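You operate a simulated robot arm through the tools that you are given. There is no shell and no other tool. Be economical: measure what you need, move in short steps, check, and stop when the job is done.

You are at the controls of a simulated robot arm. One attempt, no reset.

Task
Clamp the disc and torque the blue and yellow bolts to 6 Nm, blue first.
Fine: one click each; the red driver goes back into its holder and the clamp stays shut.

Only the result counts: the job must be done as asked and must still hold three seconds after the hand-in. Knocking over, shifting, dropping, spilling or breaking anything else fails it.

Robot
A 7-joint arm with a two-finger parallel gripper, fixed in place. Base frame: the origin is at the foot of the arm, x ahead of it, y to its left, z up; the work surface is at about z = 0. Readings come in cm, rad, newtons and seconds.
With the tool pointing down near the work surface it reaches from about 24 to 62 cm from the base axis. Its first joint turns from -1.152 to 1.152 rad. Payload 2.6 kg.
The tool frame sits at the grasp point between the pads (the TCP): z along the fingers, y along the line on which they close. The tips reach 3 cm beyond it. Largest opening 9.4 cm; finger width 2.8, thickness 1; the body of the gripper, 5 by 9.6 cm, starts 5.5 cm behind the TCP.
Orientation is told as [roll, pitch, yaw] about the base's x, y, z axes, in that order, counted from this pose: with the fingers straight down and closing along the base's y, the tool's x points along the base's -x, its y along +y and its z along -z.

Tools
- The arm moves only by the tool arm_command. Its argument "plan" is a list of rows, each a list of 3 entries, a list of its own where there are three numbers: the turn, a rotation vector about the tool's x, y, z in units of 4 degrees (1.0 is 4 degrees), then the shift along the tool's x, y, z in units of 20 mm (1.0 is 20 mm), then the finger opening in cm, from 0 to 9.4. In form: [[[ax, ay, az], [tx, ty, tz], jaw], ...]. A call has 1 to 8 rows; each row shifts and turns the commanded pose from where the row before left it, along the tool's axes as they then stand. A call with a number of a shift or a turn outside -1 to 1 is refused whole. Each row takes 0.2 s and may step no farther than 5 cm and 0.15 rad from the row before; otherwise, or with a gripper value out of range, the whole call is refused. Where a pose cannot be reached the arm comes as near as it can. A force on the tool above 70 N (or 10 N above the force at the start of the call, whichever is more), or a blocked arm, ends the call early, and 0.2 s more pass. The fingers move at their own pace (about 7.2 cm/s each) and stop on an object; they squeeze with about 21 N. The grip force told is the motor's: it shows also when the fingers shut on nothing. Time passes only in rows, and 0.2 s behind the last, so rows that do not move let the fingers close. The reply holds the time, the measured pose of the TCP, the force on the tool along the base axes, the opening and the grip force, in the units named above and with some noise, with the torque about the TCP (base axes, N m) and any sound that the robot's microphone picked up.
- Cameras (640 x 400 px; columns grow to the right, rows downward): "scene" is fixed at [3.6, 43.12, 57.15]; the picture's right is [-0.79, -0.61, 0.00], its down [-0.31, 0.39, -0.87] and it looks along [0.53, -0.68, -0.50] (base axes); focal length 314 px, centre (320, 200). "wrist" rides on the gripper at [7.6, 1.4, -10.2] in the tool frame; the picture's right is [-0.18, 0.98, 0.00], its down [-0.75, -0.14, -0.64] and it looks along [-0.63, -0.12, 0.77] (tool axes); focal length 243 px, centre (320, 200). There is no depth. A picture from a camera that has moved, and an enlarged one, comes with that camera's place and axes in the base frame and with its lens.
- snapshot(camera): a new picture of that camera. It takes no simulated time.
- enlarge(camera, box): a new picture of the part [left, top, right, bottom] of that camera's present view, enlarged. It takes no simulated time.
- close_job(): hands the job in; it is judged then, once.

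Go step by step. Nothing tells you positions but the pictures and the camera data: compare them with the known pose of the tool, close in by small moves and look again before you grip or let go. The budget is 120 turns and 64 pictures, counting those below and the enlarged ones. Unless the task says otherwise, let go and move clear before handing in.

The tools are called after "Request:" as a command line: name --argument value ..., lists and objects as JSON in quotes. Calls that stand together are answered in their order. arm_command: Moves the arm, as the interface text tells. Its arguments: {"type":"object","properties":{"plan":{"type":"array","items":{"type":"array"}}},"required":["plan"]} The other tools are called the same way: snapshot (camera) takes a picture; enlarge (camera, box) takes an enlarged picture of a part of a camera's view; close_job () hands the job in.

At the start:

```text
time_s: 0.0
tcp_pos: [39.72, -4.28, 34.11]
orientation: [0.001, 0.001, 0.001]
force: [0.4, 0.3, -0.6]
ft_torque: [-0.01, 0.0, 0.01]
width: 9.41
grasp_force: 0.0
```

scene: 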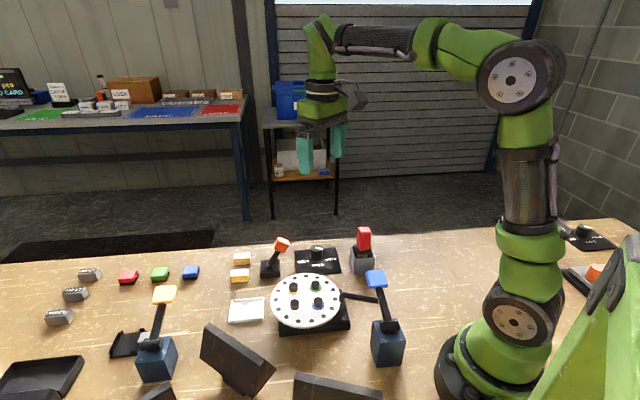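
wrist: 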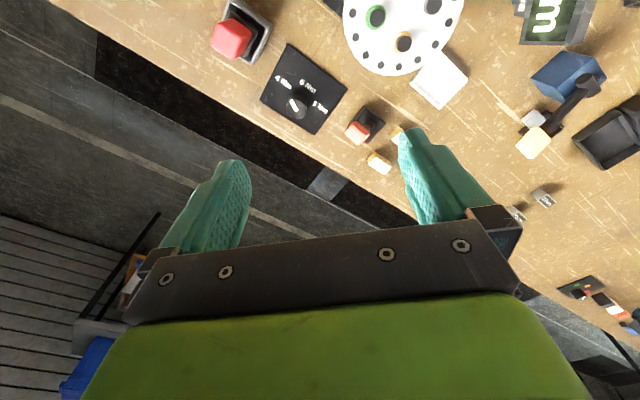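

I see a white disc with coloured bolts, a red driver in a holder, a dial, toggle levers with yellow, blue and orange-red caps. I'll look closer first.

Request:
enlarge --camera "scene" --box '[220, 220, 420, 345]'

Request:
enlarge --camera "scene" --box '[0, 220, 420, 400]'

Request:
enlarge --camera "wrist" --box '[200, 0, 640, 200]'

```text
3.20 times, centred on (320, 282) of scene
camera zoom: at [3.6, 43.12, 57.15], right [-0.79, -0.61, 0.0], down [-0.31, 0.39, -0.87], along [0.53, -0.68, -0.5], focal length 1006 px, centre (320, -64)
```

zoom: 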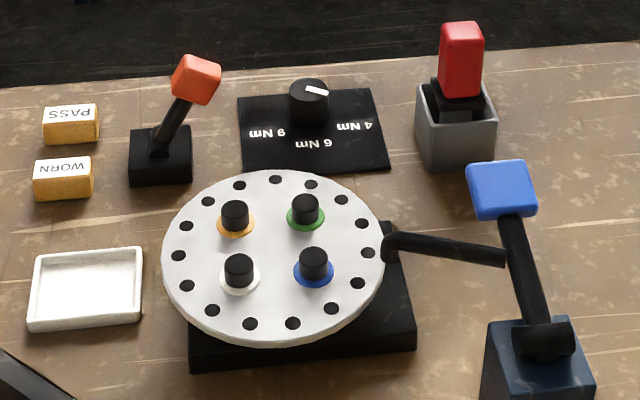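

```text
1.52 times, centred on (210, 310) of scene
camera zoom: at [3.6, 43.12, 57.15], right [-0.79, -0.61, 0.0], down [-0.31, 0.39, -0.87], along [0.53, -0.68, -0.5], focal length 479 px, centre (488, 32)
```

zoom: 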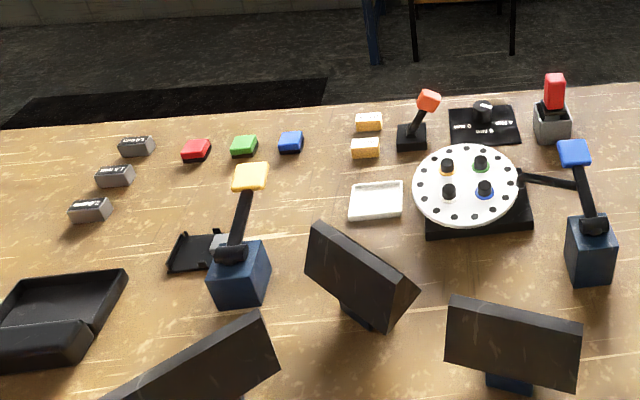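

```text
1.45 times, centred on (420, 100) of wrist
camera zoom: at [32.08, -2.95, 44.43], right [0.18, 0.98, 0.0], down [0.75, -0.14, 0.64], along [0.63, -0.12, -0.77], focal length 353 px, centre (174, 346)
```

zoom: 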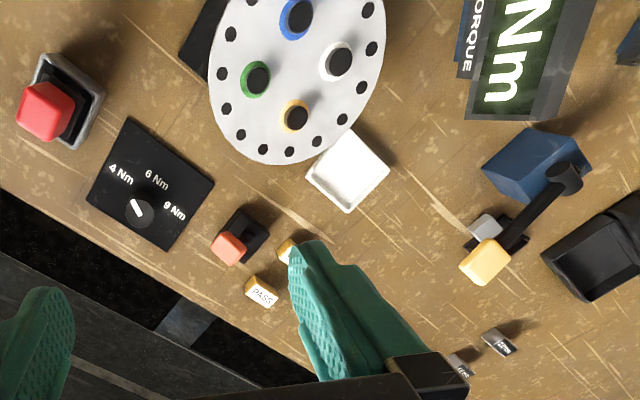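

I take the disc to be at about (36, 7) and the driver holder at about (33, -12). The dial looks set at 4 Nm. I'll pull the wrist camera back to see the whole workplace and read the screens.

Request:
arm_command --plan '[[[0, 0, 0], [1, 0.3, 0], 9.4], [[0, 0, 0], [1, 0.3, 0], 9.4], [[0, 0, 0], [1, 0.3, 0], 9.4], [[0, 0, 0], [1, 0.3, 0], 9.4], [[0, 0, 0], [1, 0.3, 0], 9.4], [[0, 0, 0], [1, 0.3, 0], 9.4]]'

Request:
snapshot --camera "wrist"

```text
time_s: 1.4
tcp_pos: [27.56, -0.93, 34.22]
orientation: [0.0, -0.001, -0.001]
force: [0.0, 0.3, 0.2]
ft_torque: [0.01, 0.02, -0.02]
width: 9.41
grasp_force: 0.1
```

```text
58 pictures are left
camera wrist: at [20.06, 0.63, 44.45], right [0.18, 0.98, 0.0], down [0.75, -0.14, 0.64], along [0.63, -0.12, -0.77], focal length 243 px, centre (320, 200)
```

wrist: 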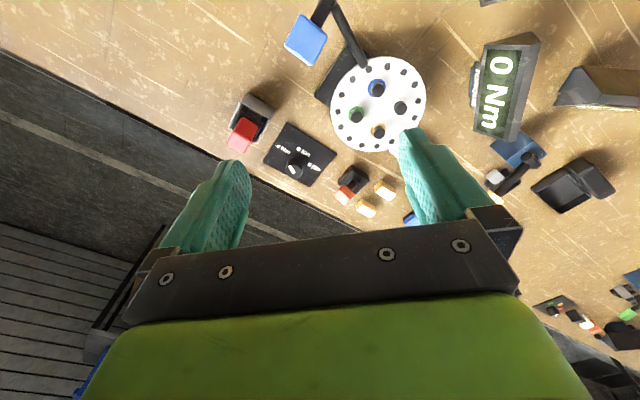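

Now the whole cell is visible. I'll enlarge it to read the screens and the dial.

Request:
enlarge --camera "wrist" --box '[220, 0, 430, 220]'

Request:
enlarge --camera "wrist" --box '[430, 0, 640, 160]'

```text
1.82 times, centred on (325, 110) of wrist
camera zoom: at [20.06, 0.63, 44.45], right [0.18, 0.98, 0.0], down [0.75, -0.14, 0.64], along [0.63, -0.12, -0.77], focal length 441 px, centre (311, 364)
```

zoom: 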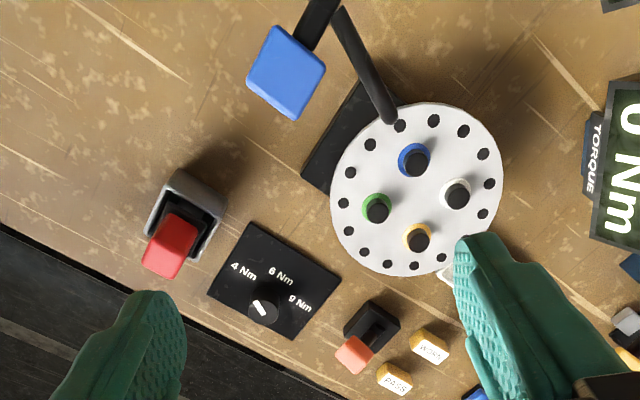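

```text
2.50 times, centred on (535, 80) of wrist
camera zoom: at [20.06, 0.63, 44.45], right [0.18, 0.98, 0.0], down [0.75, -0.14, 0.64], along [0.63, -0.12, -0.77], focal length 606 px, centre (-218, 500)
```

zoom: 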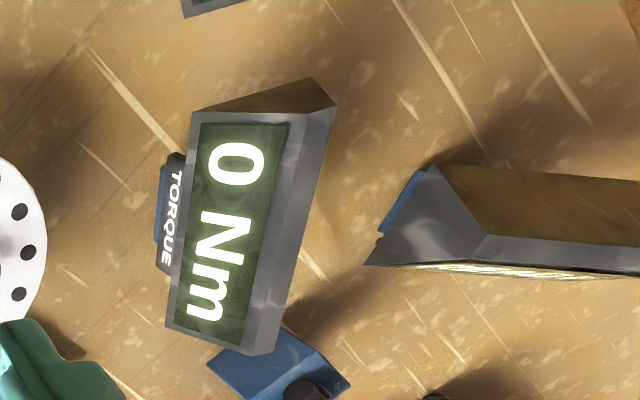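

The torque screen reads 0 Nm and the dial seems to be at 4 Nm. Next I'll look at the clamp mechanism and dial in finer detail.

Request:
enlarge --camera "scene" --box '[325, 255, 425, 380]'

Request:
enlarge --camera "scene" --box '[250, 225, 390, 280]'

Request:
enlarge --camera "wrist" --box '[260, 110, 350, 200]'

```text
3.20 times, centred on (375, 318) of scene
camera zoom: at [3.6, 43.12, 57.15], right [-0.79, -0.61, 0.0], down [-0.31, 0.39, -0.87], along [0.53, -0.68, -0.5], focal length 1006 px, centre (144, -176)
```

zoom: 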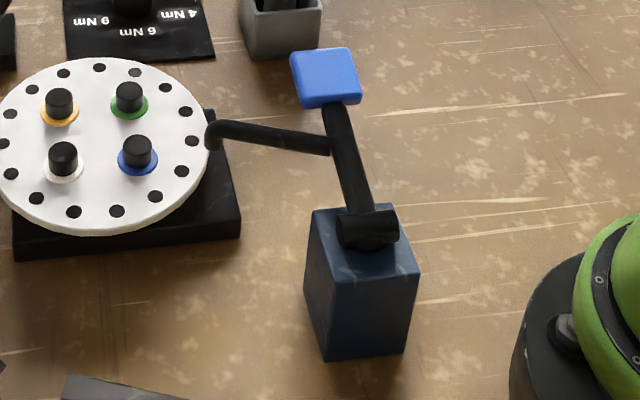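

```text
4.57 times, centred on (320, 252) of scene
camera zoom: at [3.6, 43.12, 57.15], right [-0.79, -0.61, 0.0], down [-0.31, 0.39, -0.87], along [0.53, -0.68, -0.5], focal length 1438 px, centre (320, -40)
```

zoom: 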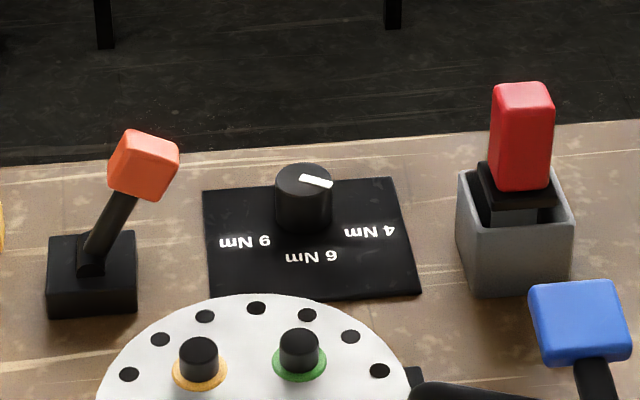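

```text
4.44 times, centred on (305, 155) of wrist
camera zoom: at [20.06, 0.63, 44.45], right [0.18, 0.98, 0.0], down [0.75, -0.14, 0.64], along [0.63, -0.12, -0.77], focal length 1078 px, centre (387, 400)
```

zoom: 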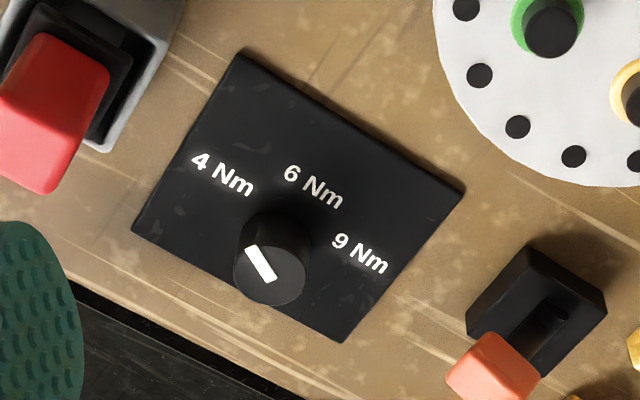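

The fixture is set out at 45°. My estimates are the clamp lever pivot near (16.8, 5.1, 8), its blue cap near (23.5, -1.6, 11), and the rod tip hovering above the disc rim at z≈8. I'll close the fingers and hover above the cap.

Request:
arm_command --plan '[[[0, 0, 0], [0.25, 0, 1], 0], [[0, 0, 0], [0.25, 0, 1], 0], [[0, 0, 0], [0.25, 0, 1], 0], [[0, 0, 0], [0.25, 0, 1], 0], [[0, 0, 0], [0.25, 0, 1], 0], [[0, 0, 0], [0.25, 0, 1], 0], [[0, 0, 0], [0.25, 0, 1], 0], [[0, 0, 0], [0.1, -0.3, 1], 0]]'

Request:
enlarge --camera "scene" --box '[300, 220, 460, 380]'

Request:
snapshot --camera "wrist"

```text
time_s: 3.2
tcp_pos: [23.8, -1.44, 18.1]
orientation: [0.0, 0.0, -0.003]
force: [-0.3, 0.2, 0.5]
ft_torque: [0.01, 0.01, 0.0]
width: 0.0
grasp_force: 20.9
```

```text
2.50 times, centred on (380, 300) of scene
camera zoom: at [3.6, 43.13, 57.15], right [-0.79, -0.61, 0.0], down [-0.31, 0.39, -0.87], along [0.53, -0.68, -0.5], focal length 786 px, centre (170, -50)
```

zoom: 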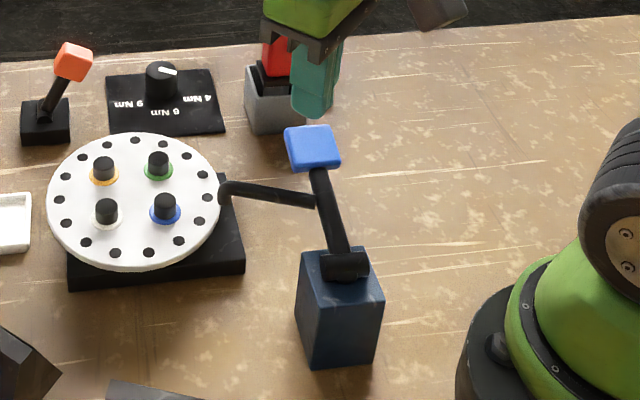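

```text
51 pictures are left
camera wrist: at [16.37, 0.03, 28.37], right [0.19, 0.98, 0.0], down [0.75, -0.14, 0.64], along [0.63, -0.12, -0.77], focal length 243 px, centre (320, 200)
```

wrist: 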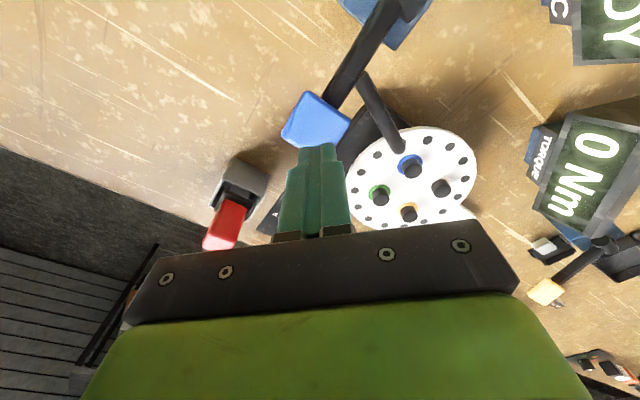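

The closed fingertips are right over the cap, about 3–4 cm above it. I'll lower them gently to touch it.

Request:
arm_command --plan '[[[0, 0, 0], [0.1, 0, 0.5], 0], [[0, 0, 0], [0, 0, 0.5], 0], [[0, 0, 0], [0, 0, 0.4], 0], [[0, 0, 0], [0, 0, 0.4], 0], [[0, 0, 0], [0, 0, 0.4], 0], [[0, 0, 0], [0, 0, 0.4], 0]]'

Request:
enlarge --camera "scene" --box '[300, 220, 460, 380]'

```text
time_s: 4.6
tcp_pos: [23.8, -1.29, 12.88]
orientation: [-0.002, 0.001, 0.0]
force: [-0.5, -1.0, 1.2]
ft_torque: [-0.04, 0.0, 0.01]
width: 0.02
grasp_force: 21.3
```

```text
2.50 times, centred on (380, 300) of scene
camera zoom: at [3.6, 43.12, 57.15], right [-0.79, -0.61, 0.0], down [-0.31, 0.39, -0.87], along [0.53, -0.68, -0.5], focal length 786 px, centre (170, -50)
```

zoom: 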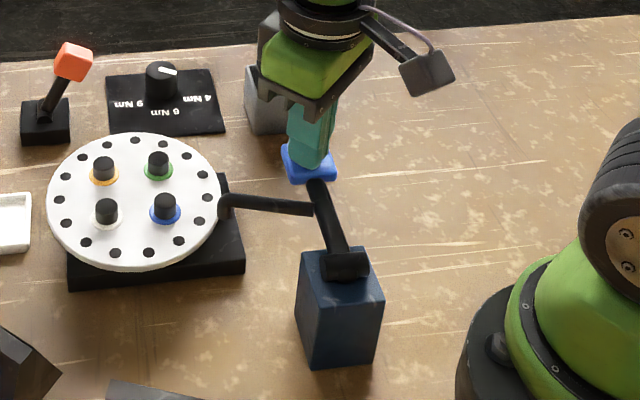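

The lever swings down with almost no force, and the rod comes down with it towards the disc. I'll keep pushing.

Request:
arm_command --plan '[[[0, 0, 0], [0, 0, 0.4], 0], [[0, 0, 0], [0, 0, 0.4], 0], [[0, 0, 0], [0, 0, 0.4], 0], [[0, 0, 0], [0, 0, 0.4], 0]]'

Request:
enlarge --camera "scene" --box '[300, 220, 460, 380]'

```text
time_s: 5.6
tcp_pos: [23.92, -1.31, 10.28]
orientation: [0.003, -0.003, -0.01]
force: [-17.2, -2.0, 41.6]
ft_torque: [0.33, 1.06, 0.17]
width: 0.0
grasp_force: 20.7
stopped in row 4: the force on the tool passed its limit at 90 N (the readings are from after the stop); the commanded pose is now the measured one
```

```text
2.50 times, centred on (380, 300) of scene
camera zoom: at [3.57, 43.12, 57.16], right [-0.79, -0.61, 0.0], down [-0.31, 0.39, -0.87], along [0.53, -0.68, -0.5], focal length 786 px, centre (170, -50)
```

zoom: 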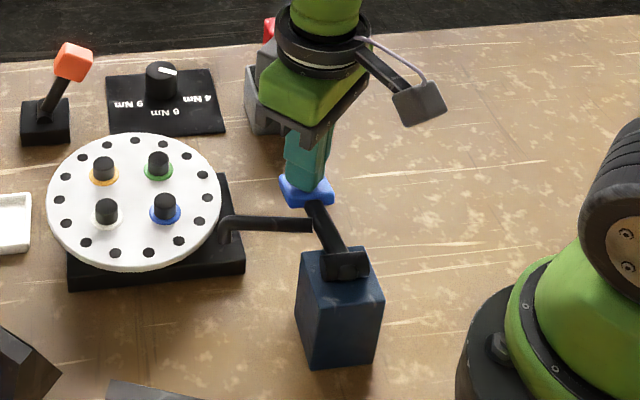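

The lever hit a hard stop with the rod at the disc edge. I'll lift off and check that it stays down.

Request:
arm_command --plan '[[[0, 0, 0], [0, 0, -0.5], 0], [[0, 0, 0], [0, 0, -1], 0], [[0, 0, 0], [0, 0, -1], 0], [[0, 0, 0], [0, 0, -1], 0], [[0, 0, 0], [-0.5, -1, -1], 0], [[0, 0, 0], [-0.5, -1, -1], 0]]'

Request:
enlarge --camera "scene" --box '[300, 220, 460, 380]'

Request:
snapshot --camera "wrist"

```text
time_s: 7.0
tcp_pos: [25.66, -5.35, 21.08]
orientation: [0.002, 0.002, -0.004]
force: [0.8, -0.1, 0.6]
ft_torque: [-0.03, -0.03, 0.0]
width: 0.01
grasp_force: 21.6
```

```text
2.50 times, centred on (380, 300) of scene
camera zoom: at [3.59, 43.13, 57.15], right [-0.79, -0.61, 0.0], down [-0.31, 0.39, -0.87], along [0.53, -0.68, -0.5], focal length 786 px, centre (170, -50)
```

zoom: 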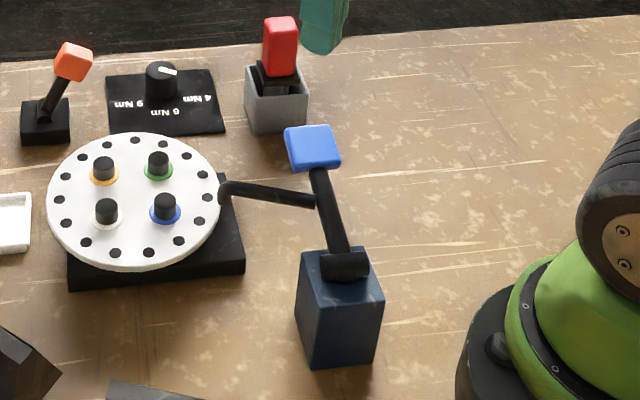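

```text
47 pictures are left
camera wrist: at [18.08, -3.94, 31.36], right [0.19, 0.98, 0.0], down [0.75, -0.15, 0.64], along [0.63, -0.12, -0.77], focal length 243 px, centre (320, 200)
```

wrist: 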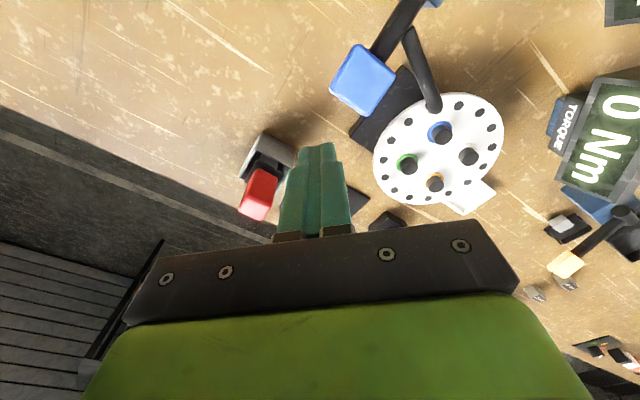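

The lever sprang back up, so it did not latch. Before pressing again I'll look closely at the rod foot, the disc and the yellow lever for comparison.

Request:
enlarge --camera "scene" --box '[330, 265, 410, 345]'

Request:
enlarge --camera "wrist" --box '[320, 0, 520, 120]'

Request:
enlarge --camera "scene" --box '[100, 270, 200, 390]'

```text
5.00 times, centred on (370, 305) of scene
camera zoom: at [3.59, 43.13, 57.15], right [-0.79, -0.61, 0.0], down [-0.31, 0.39, -0.87], along [0.53, -0.68, -0.5], focal length 1573 px, centre (70, -325)
```

zoom: 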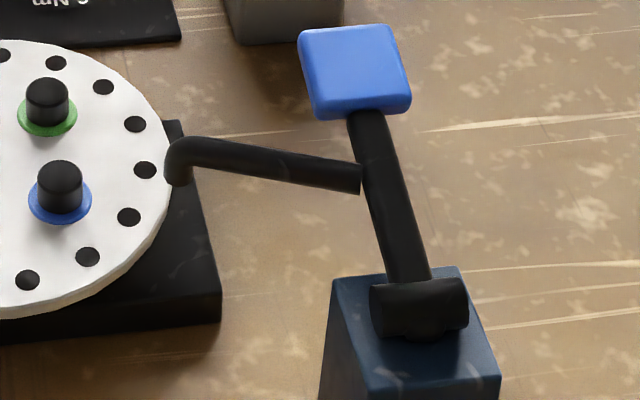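

```text
3.20 times, centred on (420, 60) of wrist
camera zoom: at [18.08, -3.94, 31.36], right [0.19, 0.98, 0.0], down [0.75, -0.15, 0.64], along [0.63, -0.12, -0.77], focal length 776 px, centre (0, 648)
```

zoom: 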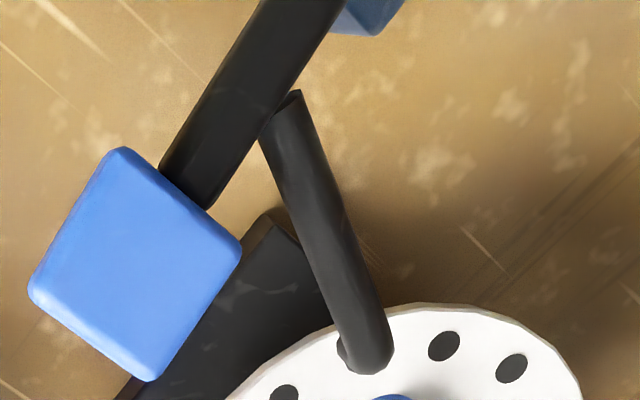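

```text
3.33 times, centred on (150, 330) of scene
camera zoom: at [3.59, 43.13, 57.15], right [-0.79, -0.61, 0.0], down [-0.31, 0.39, -0.87], along [0.53, -0.68, -0.5], focal length 1048 px, centre (887, -233)
```

zoom: 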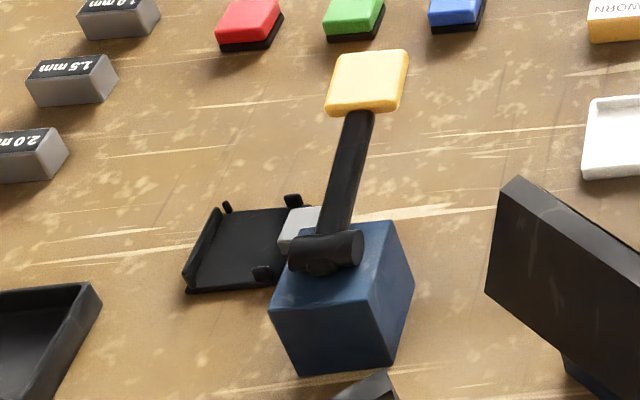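

The rod's foot sits above the disc rim, so pressing down is the right motion. It probably needs to go a little further to latch. I'll press again in fine steps and listen for a sound.

Request:
arm_command --plan '[[[0, 0, 0], [0.45, 1, 0], 0], [[0, 0, 0], [0.45, 1, 0], 0], [[0, 0, 0], [0, 0, 1], 0], [[0, 0, 0], [0, 0, 1], 0], [[0, 0, 0], [0, 0, 1], 0], [[0, 0, 0], [0, 0, 0.8], 0], [[0, 0, 0], [0, 0, 0.6], 0], [[0, 0, 0], [0, 0, 0.5], 0]]'

Request:
arm_command --plan '[[[0, 0, 0], [0, 0, 0.15], 0], [[0, 0, 0], [0, 0, 0.1], 0], [[0, 0, 0], [0, 0, 0.1], 0], [[0, 0, 0], [0, 0, 0.1], 0], [[0, 0, 0], [0, 0, 0.05], 0], [[0, 0, 0], [0, 0, 0.05], 0], [[0, 0, 0], [0, 0, 0.05], 0], [[0, 0, 0], [0, 0, 0.05], 0]]'

```text
time_s: 8.8
tcp_pos: [23.96, -1.45, 11.26]
orientation: [0.001, 0.001, -0.006]
force: [0.5, 0.7, 0.5]
ft_torque: [0.0, 0.0, 0.02]
width: 0.0
grasp_force: 20.7
```

```text
time_s: 10.6
tcp_pos: [24.12, -1.3, 10.05]
orientation: [0.002, -0.005, -0.004]
force: [-10.5, -2.0, 61.8]
ft_torque: [0.43, 1.06, 0.08]
width: 0.03
grasp_force: 20.4
```

It's pressing at 62 N against a firm stop with no click. I'll look at the state while holding.

Request:
enlarge --camera "scene" --box '[330, 265, 410, 345]'

Request:
enlarge --camera "wrist" --box '[240, 0, 560, 200]'

```text
5.00 times, centred on (370, 305) of scene
camera zoom: at [3.58, 43.12, 57.15], right [-0.79, -0.61, 0.0], down [-0.31, 0.39, -0.87], along [0.53, -0.68, -0.5], focal length 1573 px, centre (70, -325)
```

zoom: 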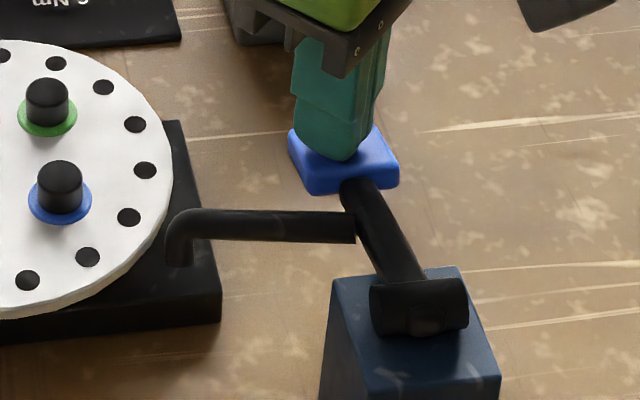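

```text
2.00 times, centred on (400, 100) of wrist
camera zoom: at [16.47, 0.09, 20.32], right [0.19, 0.98, 0.0], down [0.75, -0.15, 0.64], along [0.63, -0.12, -0.76], focal length 485 px, centre (160, 400)
```

zoom: 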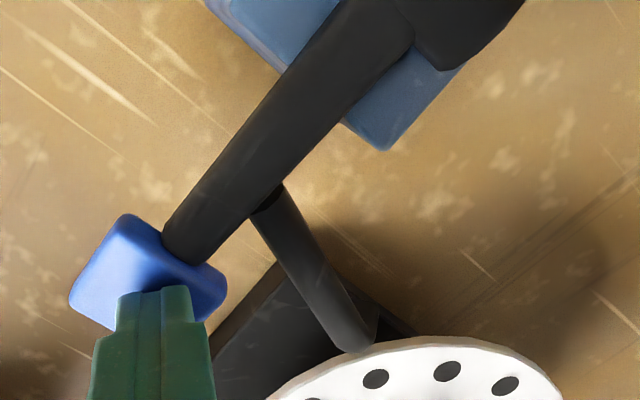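

The foot has dropped right to the disc edge or plate. I've pressed deeper than the first time, so I'll lift straight up and see whether it holds now.

Request:
arm_command --plan '[[[0, 0, 0], [0, 0, 0.05], 0], [[0, 0, 0], [0, 0, 0], 0], [[0, 0, 0], [0, 0, 0], 0], [[0, 0, 0], [0, 0, -0.3], 0], [[0, 0, 0], [0, 0, -0.3], 0], [[0, 0, 0], [0, 0, -0.3], 0]]'

Request:
enlarge --camera "scene" --box '[330, 265, 410, 345]'

```text
time_s: 12.0
tcp_pos: [23.84, -1.39, 11.45]
orientation: [0.004, 0.004, -0.005]
force: [-0.5, 0.7, 0.4]
ft_torque: [0.02, 0.03, 0.01]
width: 0.02
grasp_force: 21.1
```

```text
5.00 times, centred on (370, 305) of scene
camera zoom: at [3.6, 43.13, 57.15], right [-0.79, -0.61, 0.0], down [-0.31, 0.39, -0.87], along [0.53, -0.68, -0.5], focal length 1573 px, centre (70, -325)
```

zoom: 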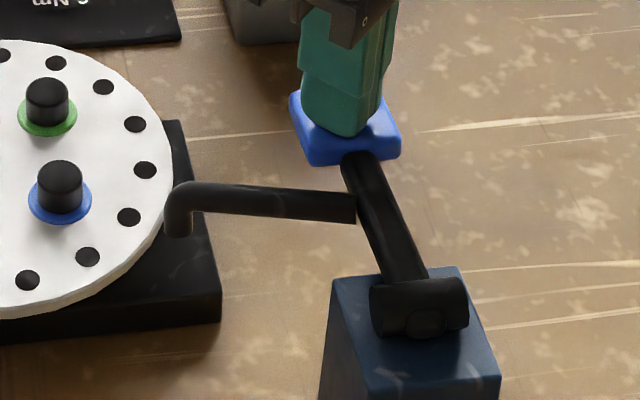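

The lever follows the finger back up, so it has a return spring and hasn't latched. Other screens may say something about the clamp, so I'll rise and move left to read them.

Request:
arm_command --plan '[[[0, 0, 0], [0, 0, -1], 0], [[0, 0, 0], [0, 0, -1], 0], [[0, 0, 0], [0, 0.5, -1], 0], [[0, 0, 0], [0, 1, -1], 0], [[0, 0, 0], [0, 1, -1], 0], [[0, 0, 0], [0, 1, -1], 0], [[0, 0, 0], [0, 1, -1], 0], [[0, 0, 0], [0, 1, -1], 0]]'

Request:
snapshot --camera "wrist"

```text
time_s: 13.8
tcp_pos: [23.94, 9.65, 27.66]
orientation: [0.004, 0.003, -0.005]
force: [0.0, 0.5, -0.2]
ft_torque: [-0.03, -0.04, 0.01]
width: 0.02
grasp_force: 21.1
```

```text
40 pictures are left
camera wrist: at [16.41, 11.09, 37.97], right [0.19, 0.98, 0.0], down [0.75, -0.15, 0.64], along [0.63, -0.12, -0.77], focal length 243 px, centre (320, 200)
```

wrist: 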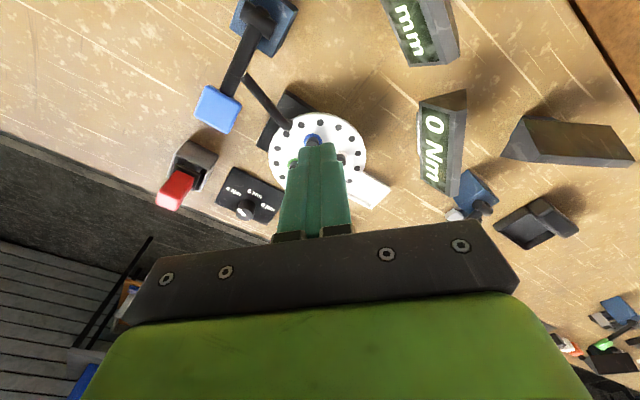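

One screen shows "…mm". I'll tilt the camera back towards the base to see that screen and the clamp from above.

Request:
arm_command --plan '[[[0, 1, 0], [-0.3, -0.5, -0.3], 0], [[0, 1, 0], [-0.3, -0.5, -0.3], 0], [[0, 1, 0], [-0.3, -0.5, -0.3], 0], [[0, 1, 0], [-0.3, 0, -0.3], 0], [[0, 1, 0], [-0.3, 0, -0.3], 0], [[0, 1, 0], [-0.3, 0, -0.3], 0]]'

Request:
snapshot --camera "wrist"

```text
time_s: 15.2
tcp_pos: [28.19, 6.54, 30.64]
orientation: [0.004, 0.419, -0.003]
force: [0.3, 0.9, -0.4]
ft_torque: [0.01, 0.0, 0.0]
width: 0.0
grasp_force: 20.8
```

```text
39 pictures are left
camera wrist: at [25.43, 7.97, 43.1], right [0.17, 0.98, -0.07], down [0.95, -0.15, 0.28], along [0.26, -0.12, -0.96], focal length 243 px, centre (320, 200)
```

wrist: 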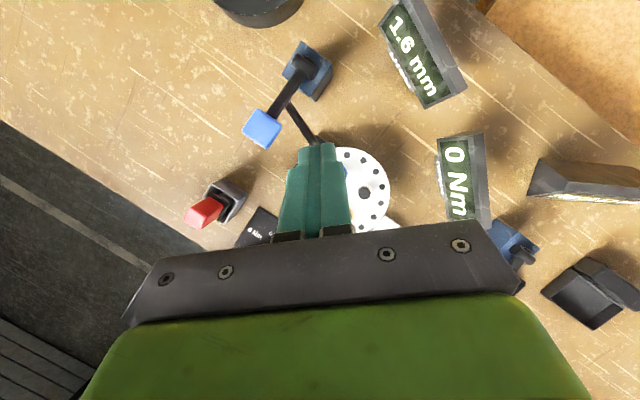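

Request:
enlarge --camera "wrist" --box '[360, 0, 500, 120]'

Request:
enlarge --camera "wrist" --box '[240, 30, 400, 180]'

```text
3.33 times, centred on (430, 60) of wrist
camera zoom: at [25.43, 7.97, 43.1], right [0.17, 0.98, -0.07], down [0.95, -0.15, 0.28], along [0.26, -0.12, -0.96], focal length 809 px, centre (-47, 667)
```

zoom: 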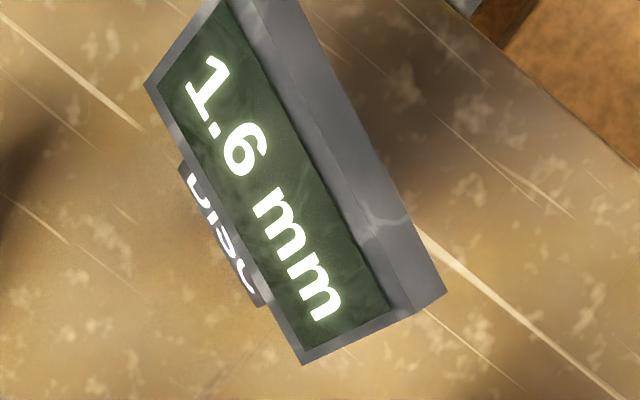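

```text
2.67 times, centred on (320, 105) of wrist
camera zoom: at [25.43, 7.97, 43.1], right [0.17, 0.98, -0.07], down [0.95, -0.15, 0.28], along [0.26, -0.12, -0.96], focal length 647 px, centre (320, 453)
```

zoom: 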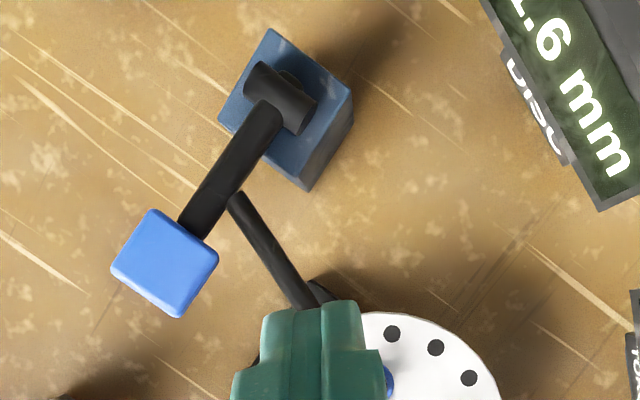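

The screen is labelled "DISC" and shows 1.6 mm. Earlier it ended in "…DY", so it may report disc position or steadiness. I'll shift so the fingers don't hide the foot and look at the rim.

Request:
arm_command --plan '[[[0, 0, 0], [-1, 0, 0], 0], [[0, 0, 0], [-1, 0, 0], 0], [[0, 0, 0], [-1, 0, 0.4], 0]]'

Request:
snapshot --camera "wrist"

Request:
enlarge --camera "wrist" --box '[220, 0, 440, 160]'

```text
time_s: 16.0
tcp_pos: [33.29, 6.64, 27.35]
orientation: [0.001, 0.419, -0.005]
force: [-0.2, 0.1, -0.1]
ft_torque: [0.0, -0.01, -0.02]
width: 0.02
grasp_force: 20.8
```

```text
36 pictures are left
camera wrist: at [30.54, 8.04, 39.86], right [0.17, 0.98, -0.07], down [0.95, -0.15, 0.28], along [0.26, -0.12, -0.96], focal length 243 px, centre (320, 200)
```

wrist: 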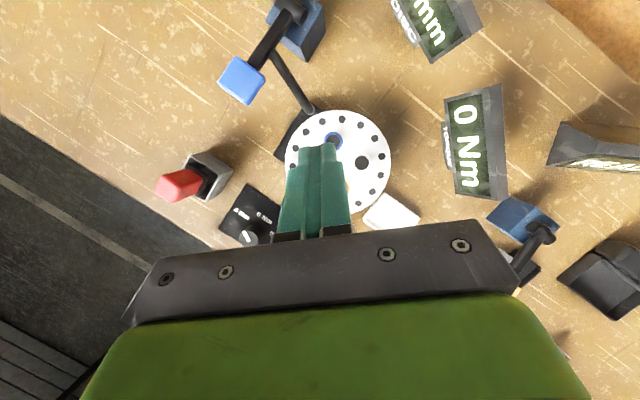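

```text
2.50 times, centred on (330, 80) of wrist
camera zoom: at [30.54, 8.04, 39.86], right [0.17, 0.98, -0.07], down [0.95, -0.15, 0.28], along [0.26, -0.12, -0.96], focal length 606 px, centre (295, 500)
```

zoom: 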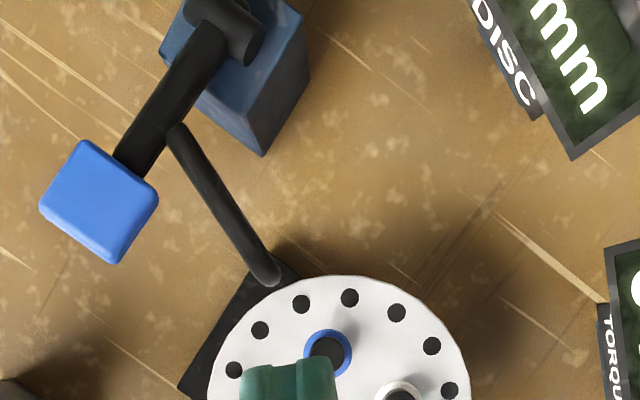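

From above, the foot looks to be right at the rim edge or slightly outside it. I'll compare the disc's position now with the start picture.

Request:
enlarge --camera "scene" --box '[220, 220, 420, 345]'

```text
3.20 times, centred on (320, 282) of scene
camera zoom: at [3.6, 43.12, 57.15], right [-0.79, -0.61, 0.0], down [-0.31, 0.39, -0.87], along [0.53, -0.68, -0.5], focal length 1006 px, centre (320, -64)
```

zoom: 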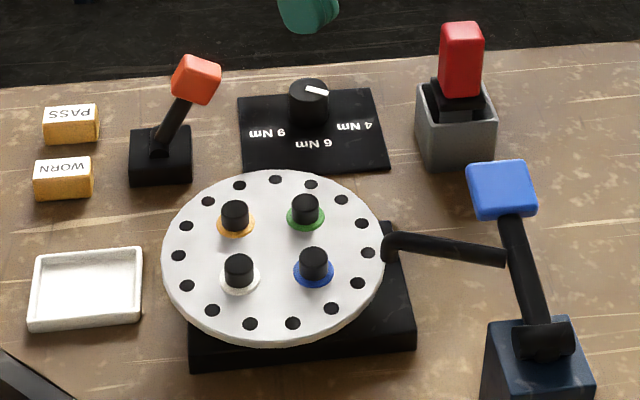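

The disc shows no visible shift. I'll return above the cap, read the DISC screen before, during and after a firm slow press, and learn what it responds to.

Request:
arm_command --plan '[[[0, -1, 0], [0.8, -0.67, 0], 0], [[0, -1, 0], [0.8, -0.67, 0], 0], [[0, -1, 0], [0.8, -0.67, 0], 0], [[0, -1, 0], [0.8, -0.67, 0], 0], [[0, -1, 0], [0.8, -0.67, 0], 0], [[0, -1, 0], [0.8, -0.67, 0], 0]]'

```text
time_s: 17.4
tcp_pos: [23.99, -1.41, 29.87]
orientation: [0.003, 0.0, -0.005]
force: [0.2, 0.3, -0.2]
ft_torque: [0.0, 0.0, 0.01]
width: 0.0
grasp_force: 21.4
```

I'm back above the cap. I'll descend to just over it and read the screen.

Request:
arm_command --plan '[[[0, 0, 0], [0, 0, 1], 0], [[0, 0, 0], [0, 0, 1], 0], [[0, 0, 0], [0, 0, 1], 0], [[0, 0, 0], [0, 0, 1], 0], [[0, 0, 0], [0, 0, 1], 0], [[0, 0, 0], [0, 0, 1], 0]]'

Request:
enlarge --camera "wrist" --box '[480, 0, 640, 100]'

```text
time_s: 18.8
tcp_pos: [24.14, -1.31, 17.6]
orientation: [0.001, 0.003, -0.006]
force: [-0.7, 0.2, -0.3]
ft_torque: [-0.01, 0.0, 0.03]
width: 0.0
grasp_force: 21.0
```

```text
4.00 times, centred on (560, 50) of wrist
camera zoom: at [16.48, 0.04, 27.9], right [0.19, 0.98, 0.0], down [0.75, -0.15, 0.64], along [0.63, -0.12, -0.77], focal length 970 px, centre (-640, 800)
```

zoom: 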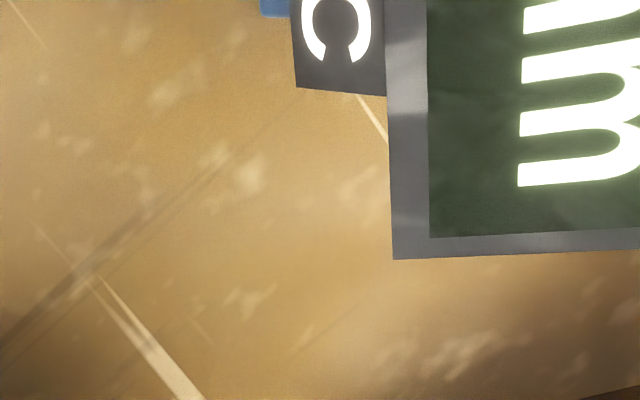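

The screen still shows mm, so the first press did register. I'll press slowly again and look closely at the foot and screen while pressing lightly.

Request:
arm_command --plan '[[[0, 0, 0], [0, 0, 1], 0], [[0, 0, 0], [0, 0, 1], 0], [[0, 0, 0], [0, 0, 0.6], 0], [[0, 0, 0], [0, 0, 0.4], 0], [[0, 0, 0], [0, 0, 0.2], 0], [[0, 0, 0], [0, 0, 0.15], 0], [[0, 0, 0], [0, 0, 0.1], 0]]'

Request:
enlarge --camera "scene" --box '[325, 290, 375, 330]'

Request:
snapshot --camera "wrist"

```text
time_s: 20.4
tcp_pos: [23.9, -1.34, 10.76]
orientation: [0.001, 0.001, -0.006]
force: [0.3, -0.3, 1.5]
ft_torque: [0.06, 0.0, 0.03]
width: 0.02
grasp_force: 20.9
```

```text
10.00 times, centred on (350, 310) of scene
camera zoom: at [3.6, 43.12, 57.15], right [-0.79, -0.61, 0.0], down [-0.31, 0.39, -0.87], along [0.53, -0.68, -0.5], focal length 3145 px, centre (20, -900)
```

zoom: 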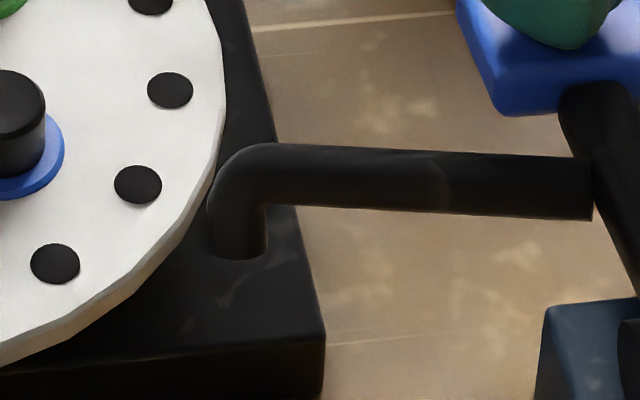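

```text
31 pictures are left
camera wrist: at [16.42, 0.1, 21.09], right [0.19, 0.98, 0.0], down [0.75, -0.15, 0.64], along [0.63, -0.12, -0.77], focal length 243 px, centre (320, 200)
```

wrist: 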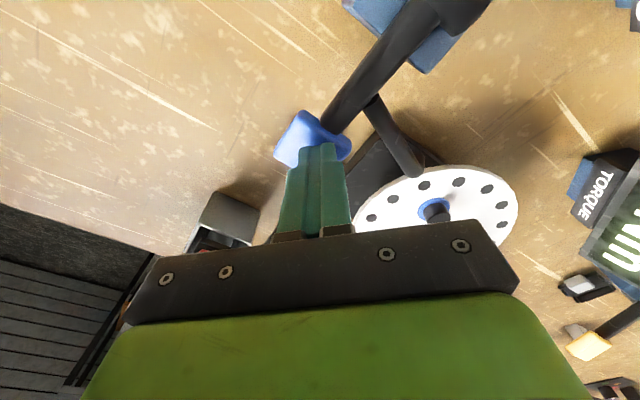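

The foot descends just outside the rim onto the fixture plate, so the clamp looks designed that way and it's the latch that must engage. I'll shift outward on the cap for more leverage and press harder in small steps.

Request:
arm_command --plan '[[[0, 0, 0], [-0.5, -0.5, -0.1], 0], [[0, 0, 0], [0, 0, 0.2], 0], [[0, 0, 0], [0, 0, 0.1], 0], [[0, 0, 0], [0, 0, 0.1], 0], [[0, 0, 0], [0, 0, 0.1], 0], [[0, 0, 0], [0, 0, 0.1], 0]]'

Request:
arm_command --plan '[[[0, 0, 0], [0, 0, 0.05], 0], [[0, 0, 0], [0, 0, 0.05], 0], [[0, 0, 0], [0, 0, 0.05], 0], [[0, 0, 0], [0, 0, 0.05], 0]]'

```text
time_s: 21.8
tcp_pos: [24.92, -2.34, 9.94]
orientation: [0.002, 0.001, -0.006]
force: [-8.5, -0.8, 26.2]
ft_torque: [0.23, 0.59, 0.08]
width: 0.02
grasp_force: 21.0
```

```text
time_s: 22.8
tcp_pos: [25.23, -2.35, 9.55]
orientation: [0.003, -0.005, -0.005]
force: [-8.3, -3.0, 63.5]
ft_torque: [0.39, 1.07, 0.08]
width: 0.0
grasp_force: 20.6
```

I'm now at 63 N with more leverage and still hear nothing. I'll look at the foot and pivot now.

Request:
enlarge --camera "scene" --box '[325, 285, 405, 345]'

```text
6.67 times, centred on (365, 315) of scene
camera zoom: at [3.58, 43.13, 57.15], right [-0.79, -0.61, 0.0], down [-0.31, 0.39, -0.87], along [0.53, -0.68, -0.5], focal length 2097 px, centre (20, -567)
```

zoom: 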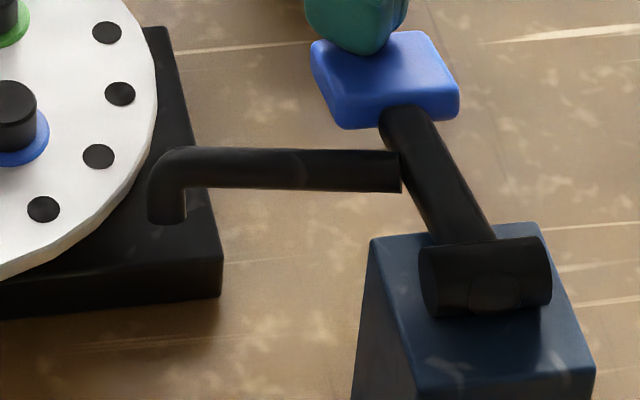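

The lever is well past horizontal but not latched. I'll hold the pressure for a couple of seconds, ratcheting up slightly, in case the latch needs time or force.

Request:
arm_command --plan '[[[0, 0, 0], [0, 0, 0], 0], [[0, 0, 0], [0, 0, 0], 0], [[0, 0, 0], [0, 0, 0], 0], [[0, 0, 0], [0, 0, 0], 0], [[0, 0, 0], [0, 0, 0], 0], [[0, 0, 0], [0, 0, 0], 0], [[0, 0, 0], [0, 0, 0], 0], [[0, 0, 0], [0, 0, 0.03], 0]]'

Request:
arm_command --plan '[[[0, 0, 0], [0, 0, -0.3], 0], [[0, 0, 0], [0, 0, -0.5], 0], [[0, 0, 0], [0, 0, -1], 0], [[0, 0, 0], [0, 0, -1], 0], [[0, 0, 0], [0, 0, -1], 0]]'

Request:
snapshot --camera "wrist"

```text
time_s: 24.6
tcp_pos: [25.41, -2.52, 9.56]
orientation: [0.002, -0.01, -0.006]
force: [2.8, -11.0, 55.2]
ft_torque: [0.12, 0.62, 0.1]
width: 0.0
grasp_force: 20.8
```

```text
time_s: 25.8
tcp_pos: [25.02, -2.41, 17.05]
orientation: [0.003, 0.002, -0.003]
force: [1.0, -0.6, 0.3]
ft_torque: [-0.02, 0.0, 0.01]
width: 0.0
grasp_force: 21.5
```

```text
29 pictures are left
camera wrist: at [17.41, -0.93, 27.22], right [0.19, 0.98, 0.0], down [0.75, -0.15, 0.64], along [0.63, -0.12, -0.77], focal length 243 px, centre (320, 200)
```

wrist: 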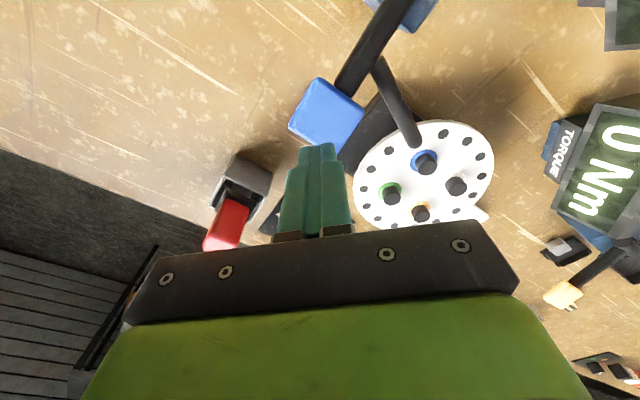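

The lever has come up again. I'll rise and tilt to read the DISC screen in full after these presses.

Request:
arm_command --plan '[[[0, 0, 0], [0, 1, -1], 0], [[0, 1, 0], [0, 1, -1], 0], [[0, 1, 0], [0, 1, -1], 0], [[0, 1, 0], [0, 1, -1], 0], [[0, 1, 0], [0, 0.5, -1], 0], [[0, 1, 0], [0, 0, -1], 0], [[0, 0, 0], [0, 0, 0], 0]]'

Request:
snapshot --camera "wrist"

```text
time_s: 27.4
tcp_pos: [26.39, 6.57, 28.86]
orientation: [0.0, 0.351, -0.006]
force: [0.2, -0.5, 0.3]
ft_torque: [-0.03, 0.03, -0.01]
width: 0.01
grasp_force: 20.8
```

```text
28 pictures are left
camera wrist: at [22.82, 7.92, 41.08], right [0.18, 0.98, -0.06], down [0.93, -0.15, 0.34], along [0.33, -0.12, -0.94], focal length 243 px, centre (320, 200)
```

wrist: 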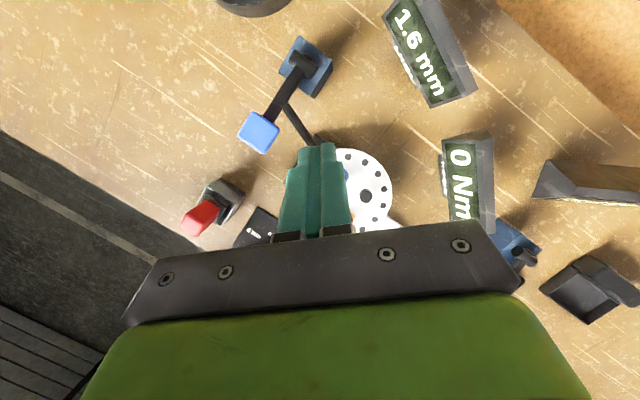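

The reading hasn't changed with later presses, so it isn't driven by them. I'll test the lever's upward motion by gripping the cap. First I level the tool, go over the cap and yaw -45° so the fingers straddle it.

Request:
arm_command --plan '[[[0, -1, 0], [0.15, -0.83, 0], 6.5], [[0, -1, 0], [0.15, -0.83, 0], 6.5], [[0, -1, 0], [0.15, -0.83, 0], 6.5], [[0, -1, 0], [0.15, -0.83, 0], 6.5], [[0, -1, 0], [0.15, -0.83, 0], 6.5], [[0, 0, 1], [0, 0, 1], 6.5], [[0, 0, 1], [0, 0, 1], 6.5], [[0, 0, 1], [0, 0, 1], 6.5]]'

Request:
arm_command --plan '[[[0, 0, 1], [0, 0, 0.4], 6.5], [[0, 0, 1], [0, 0, 0], 6.5], [[0, 0, 1], [0, 0, 0], 6.5], [[0, 0, 1], [0, 0, 0], 6.5], [[0, 0, 1], [0, 0, 0], 6.5], [[0, 0, 1], [0, 0, 0], 6.5], [[0, 0, 1], [0, 0, 0], 6.5], [[0, 0, 1], [0, 0, 0], 6.5]]'

Request:
snapshot --camera "wrist"

```text
time_s: 29.2
tcp_pos: [24.95, -1.62, 23.11]
orientation: [0.002, 0.002, -0.217]
force: [-0.6, -0.8, -0.2]
ft_torque: [0.01, 0.07, -0.01]
width: 6.48
grasp_force: 0.1
```

```text
time_s: 31.0
tcp_pos: [24.95, -1.72, 22.26]
orientation: [0.002, 0.001, -0.773]
force: [-0.1, 0.6, 1.2]
ft_torque: [0.02, 0.0, -0.02]
width: 6.5
grasp_force: 0.0
```

```text
27 pictures are left
camera wrist: at [20.53, 4.58, 32.59], right [0.82, 0.57, 0.0], down [0.44, -0.63, 0.64], along [0.37, -0.52, -0.77], focal length 243 px, centre (320, 200)
```

wrist: 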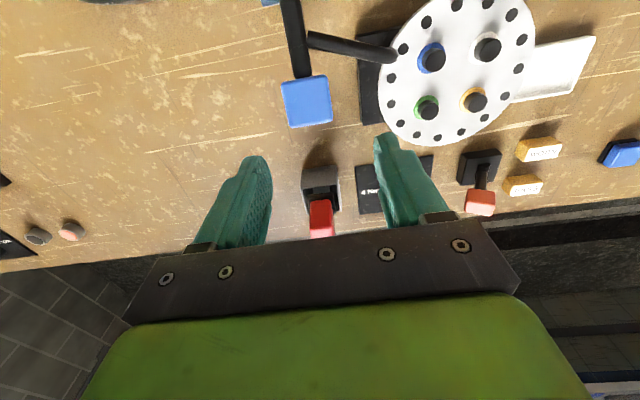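

The view is now square with the fixture, with the cap centred near (23.7, -1.6). I'll lower onto it with open fingers and grip.

Request:
arm_command --plan '[[[0, 0, 0], [0.48, -0.4, 0], 6.5], [[0, 0, 0], [0, 0, 1], 6.5], [[0, 0, 0], [0, 0, 1], 6.5], [[0, 0, 0], [0, 0, 1], 6.5], [[0, 0, 0], [0, 0, 1], 6.5], [[0, 0, 0], [0, 0, 0.7], 6.5], [[0, 0, 0], [0, 0, 0.3], 6.5]]'

Request:
snapshot --camera "wrist"

```text
time_s: 32.6
tcp_pos: [23.59, -1.61, 12.36]
orientation: [0.002, 0.0, -0.772]
force: [0.4, 0.5, 0.5]
ft_torque: [-0.01, 0.0, 0.01]
width: 6.51
grasp_force: 0.1
```

```text
26 pictures are left
camera wrist: at [19.26, 4.75, 22.61], right [0.82, 0.58, 0.0], down [0.44, -0.63, 0.64], along [0.37, -0.52, -0.77], focal length 243 px, centre (320, 200)
```

wrist: 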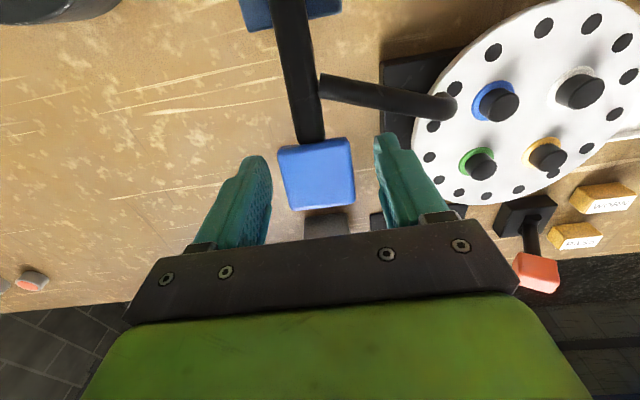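

The fingers straddle the cap well. I'll grip it and try lifting slightly.

Request:
arm_command --plan '[[[0, 0, 0], [0, 0, 0], 2], [[0, 0, 0], [0, 0, 0], 2], [[0, 0, 0], [0, 0, 0], 2], [[0, 0, 0], [0.05, 0, -0.2], 2], [[0, 0, 0], [0.05, 0, -0.2], 2], [[0, 0, 0], [0.05, 0, -0.2], 2]]'

```text
time_s: 34.0
tcp_pos: [23.25, -1.38, 13.45]
orientation: [-0.002, 0.005, -0.773]
force: [-4.3, -17.9, -27.9]
ft_torque: [-0.1, -0.07, -0.84]
width: 3.94
grasp_force: 44.5
```

Lifting meets a firm stop, so the starting pose is the upper end of travel and shut is the lower end. Keeping the grip, I'll lower the lever in stages and read the force at each one, to find the over-centre point.

Request:
arm_command --plan '[[[0, 0, 0], [-0.05, 0, 0.25], 2], [[0, 0, 0], [-0.05, 0, 0.25], 2], [[0, 0, 0], [-0.05, 0, 0.25], 2], [[0, 0, 0], [-0.02, 0, 0.25], 2], [[0, 0, 0], [0, 0, 0], 2]]'

Request:
arm_command --plan '[[[0, 0, 0], [0, 0, 0.25], 2], [[0, 0, 0], [0, 0, 0.25], 2], [[0, 0, 0], [0, 0, 0], 2]]'

Request:
arm_command --plan '[[[0, 0, 0], [0, 0, 0.25], 2], [[0, 0, 0], [0.03, 0, 0.25], 2], [[0, 0, 0], [0, 0, 0], 2]]'

Request:
arm_command --plan '[[[0, 0, 0], [0.03, 0, 0.25], 2], [[0, 0, 0], [0.04, 0, 0.2], 2], [[0, 0, 0], [0, 0, 0], 2]]'

```text
time_s: 35.2
tcp_pos: [23.41, -1.55, 11.59]
orientation: [0.0, 0.005, -0.774]
force: [-19.6, -23.9, 14.1]
ft_torque: [0.43, 1.18, -0.71]
width: 3.96
grasp_force: 44.8
```

```text
time_s: 36.0
tcp_pos: [23.62, -1.68, 10.61]
orientation: [-0.001, 0.005, -0.774]
force: [-22.1, -24.9, 12.6]
ft_torque: [0.34, 1.14, -0.62]
width: 3.94
grasp_force: 45.0
```

```text
time_s: 36.8
tcp_pos: [23.65, -1.6, 9.49]
orientation: [-0.001, 0.005, -0.777]
force: [-20.8, -27.2, 11.6]
ft_torque: [0.32, 1.13, -0.65]
width: 3.94
grasp_force: 45.3
```

```text
time_s: 37.6
tcp_pos: [23.43, -1.51, 8.61]
orientation: [-0.001, 0.007, -0.773]
force: [-19.5, -28.0, 12.7]
ft_torque: [0.41, 1.11, -0.45]
width: 3.97
grasp_force: 45.3
```

The grip is off-centre along the hinge axis, giving about 30 N sideways. I'll relieve that and carry on.

Request:
arm_command --plan '[[[0, 0, 0], [0, -0.1, 0], 2], [[0, 0, 0], [0, -0.05, 0], 2], [[0, 0, 0], [0, 0, 0], 2]]'

```text
time_s: 38.4
tcp_pos: [23.47, -1.57, 8.65]
orientation: [0.005, 0.002, -0.771]
force: [2.8, 10.1, -6.0]
ft_torque: [-0.77, -0.05, -1.45]
width: 3.93
grasp_force: 44.9
```

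The side load is mostly gone. I'll continue down to the bottom of travel.

Request:
arm_command --plan '[[[0, 0, 0], [0.05, 0.03, 0.2], 2], [[0, 0, 0], [0.05, 0, 0.2], 2], [[0, 0, 0], [0, 0, 0], 2]]'

Request:
arm_command --plan '[[[0, 0, 0], [0.05, 0, 0.15], 2], [[0, 0, 0], [0.05, 0, 0.15], 2], [[0, 0, 0], [0, 0, 0], 2]]'

Request:
enlarge --camera "scene" --box '[325, 285, 405, 345]'

```text
time_s: 39.2
tcp_pos: [23.53, -1.52, 7.93]
orientation: [0.006, -0.001, -0.771]
force: [15.7, 6.6, 17.5]
ft_torque: [0.94, 1.15, -1.1]
width: 3.97
grasp_force: 45.1
```

```text
time_s: 39.8
tcp_pos: [23.33, -1.51, 7.81]
orientation: [0.008, -0.007, -0.781]
force: [-10.6, -2.2, 34.7]
ft_torque: [-0.49, 0.58, -0.38]
width: 3.97
grasp_force: 44.9
stopped in row 2: the force on the tool passed its limit at 76 N (the readings are from after the stop); the commanded pose is now the measured one
```

```text
6.67 times, centred on (365, 315) of scene
camera zoom: at [3.59, 43.13, 57.15], right [-0.79, -0.61, 0.0], down [-0.31, 0.39, -0.87], along [0.53, -0.68, -0.5], focal length 2097 px, centre (20, -567)
```

zoom: 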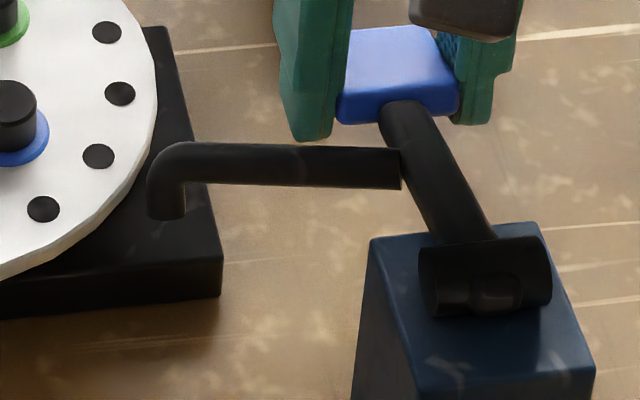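

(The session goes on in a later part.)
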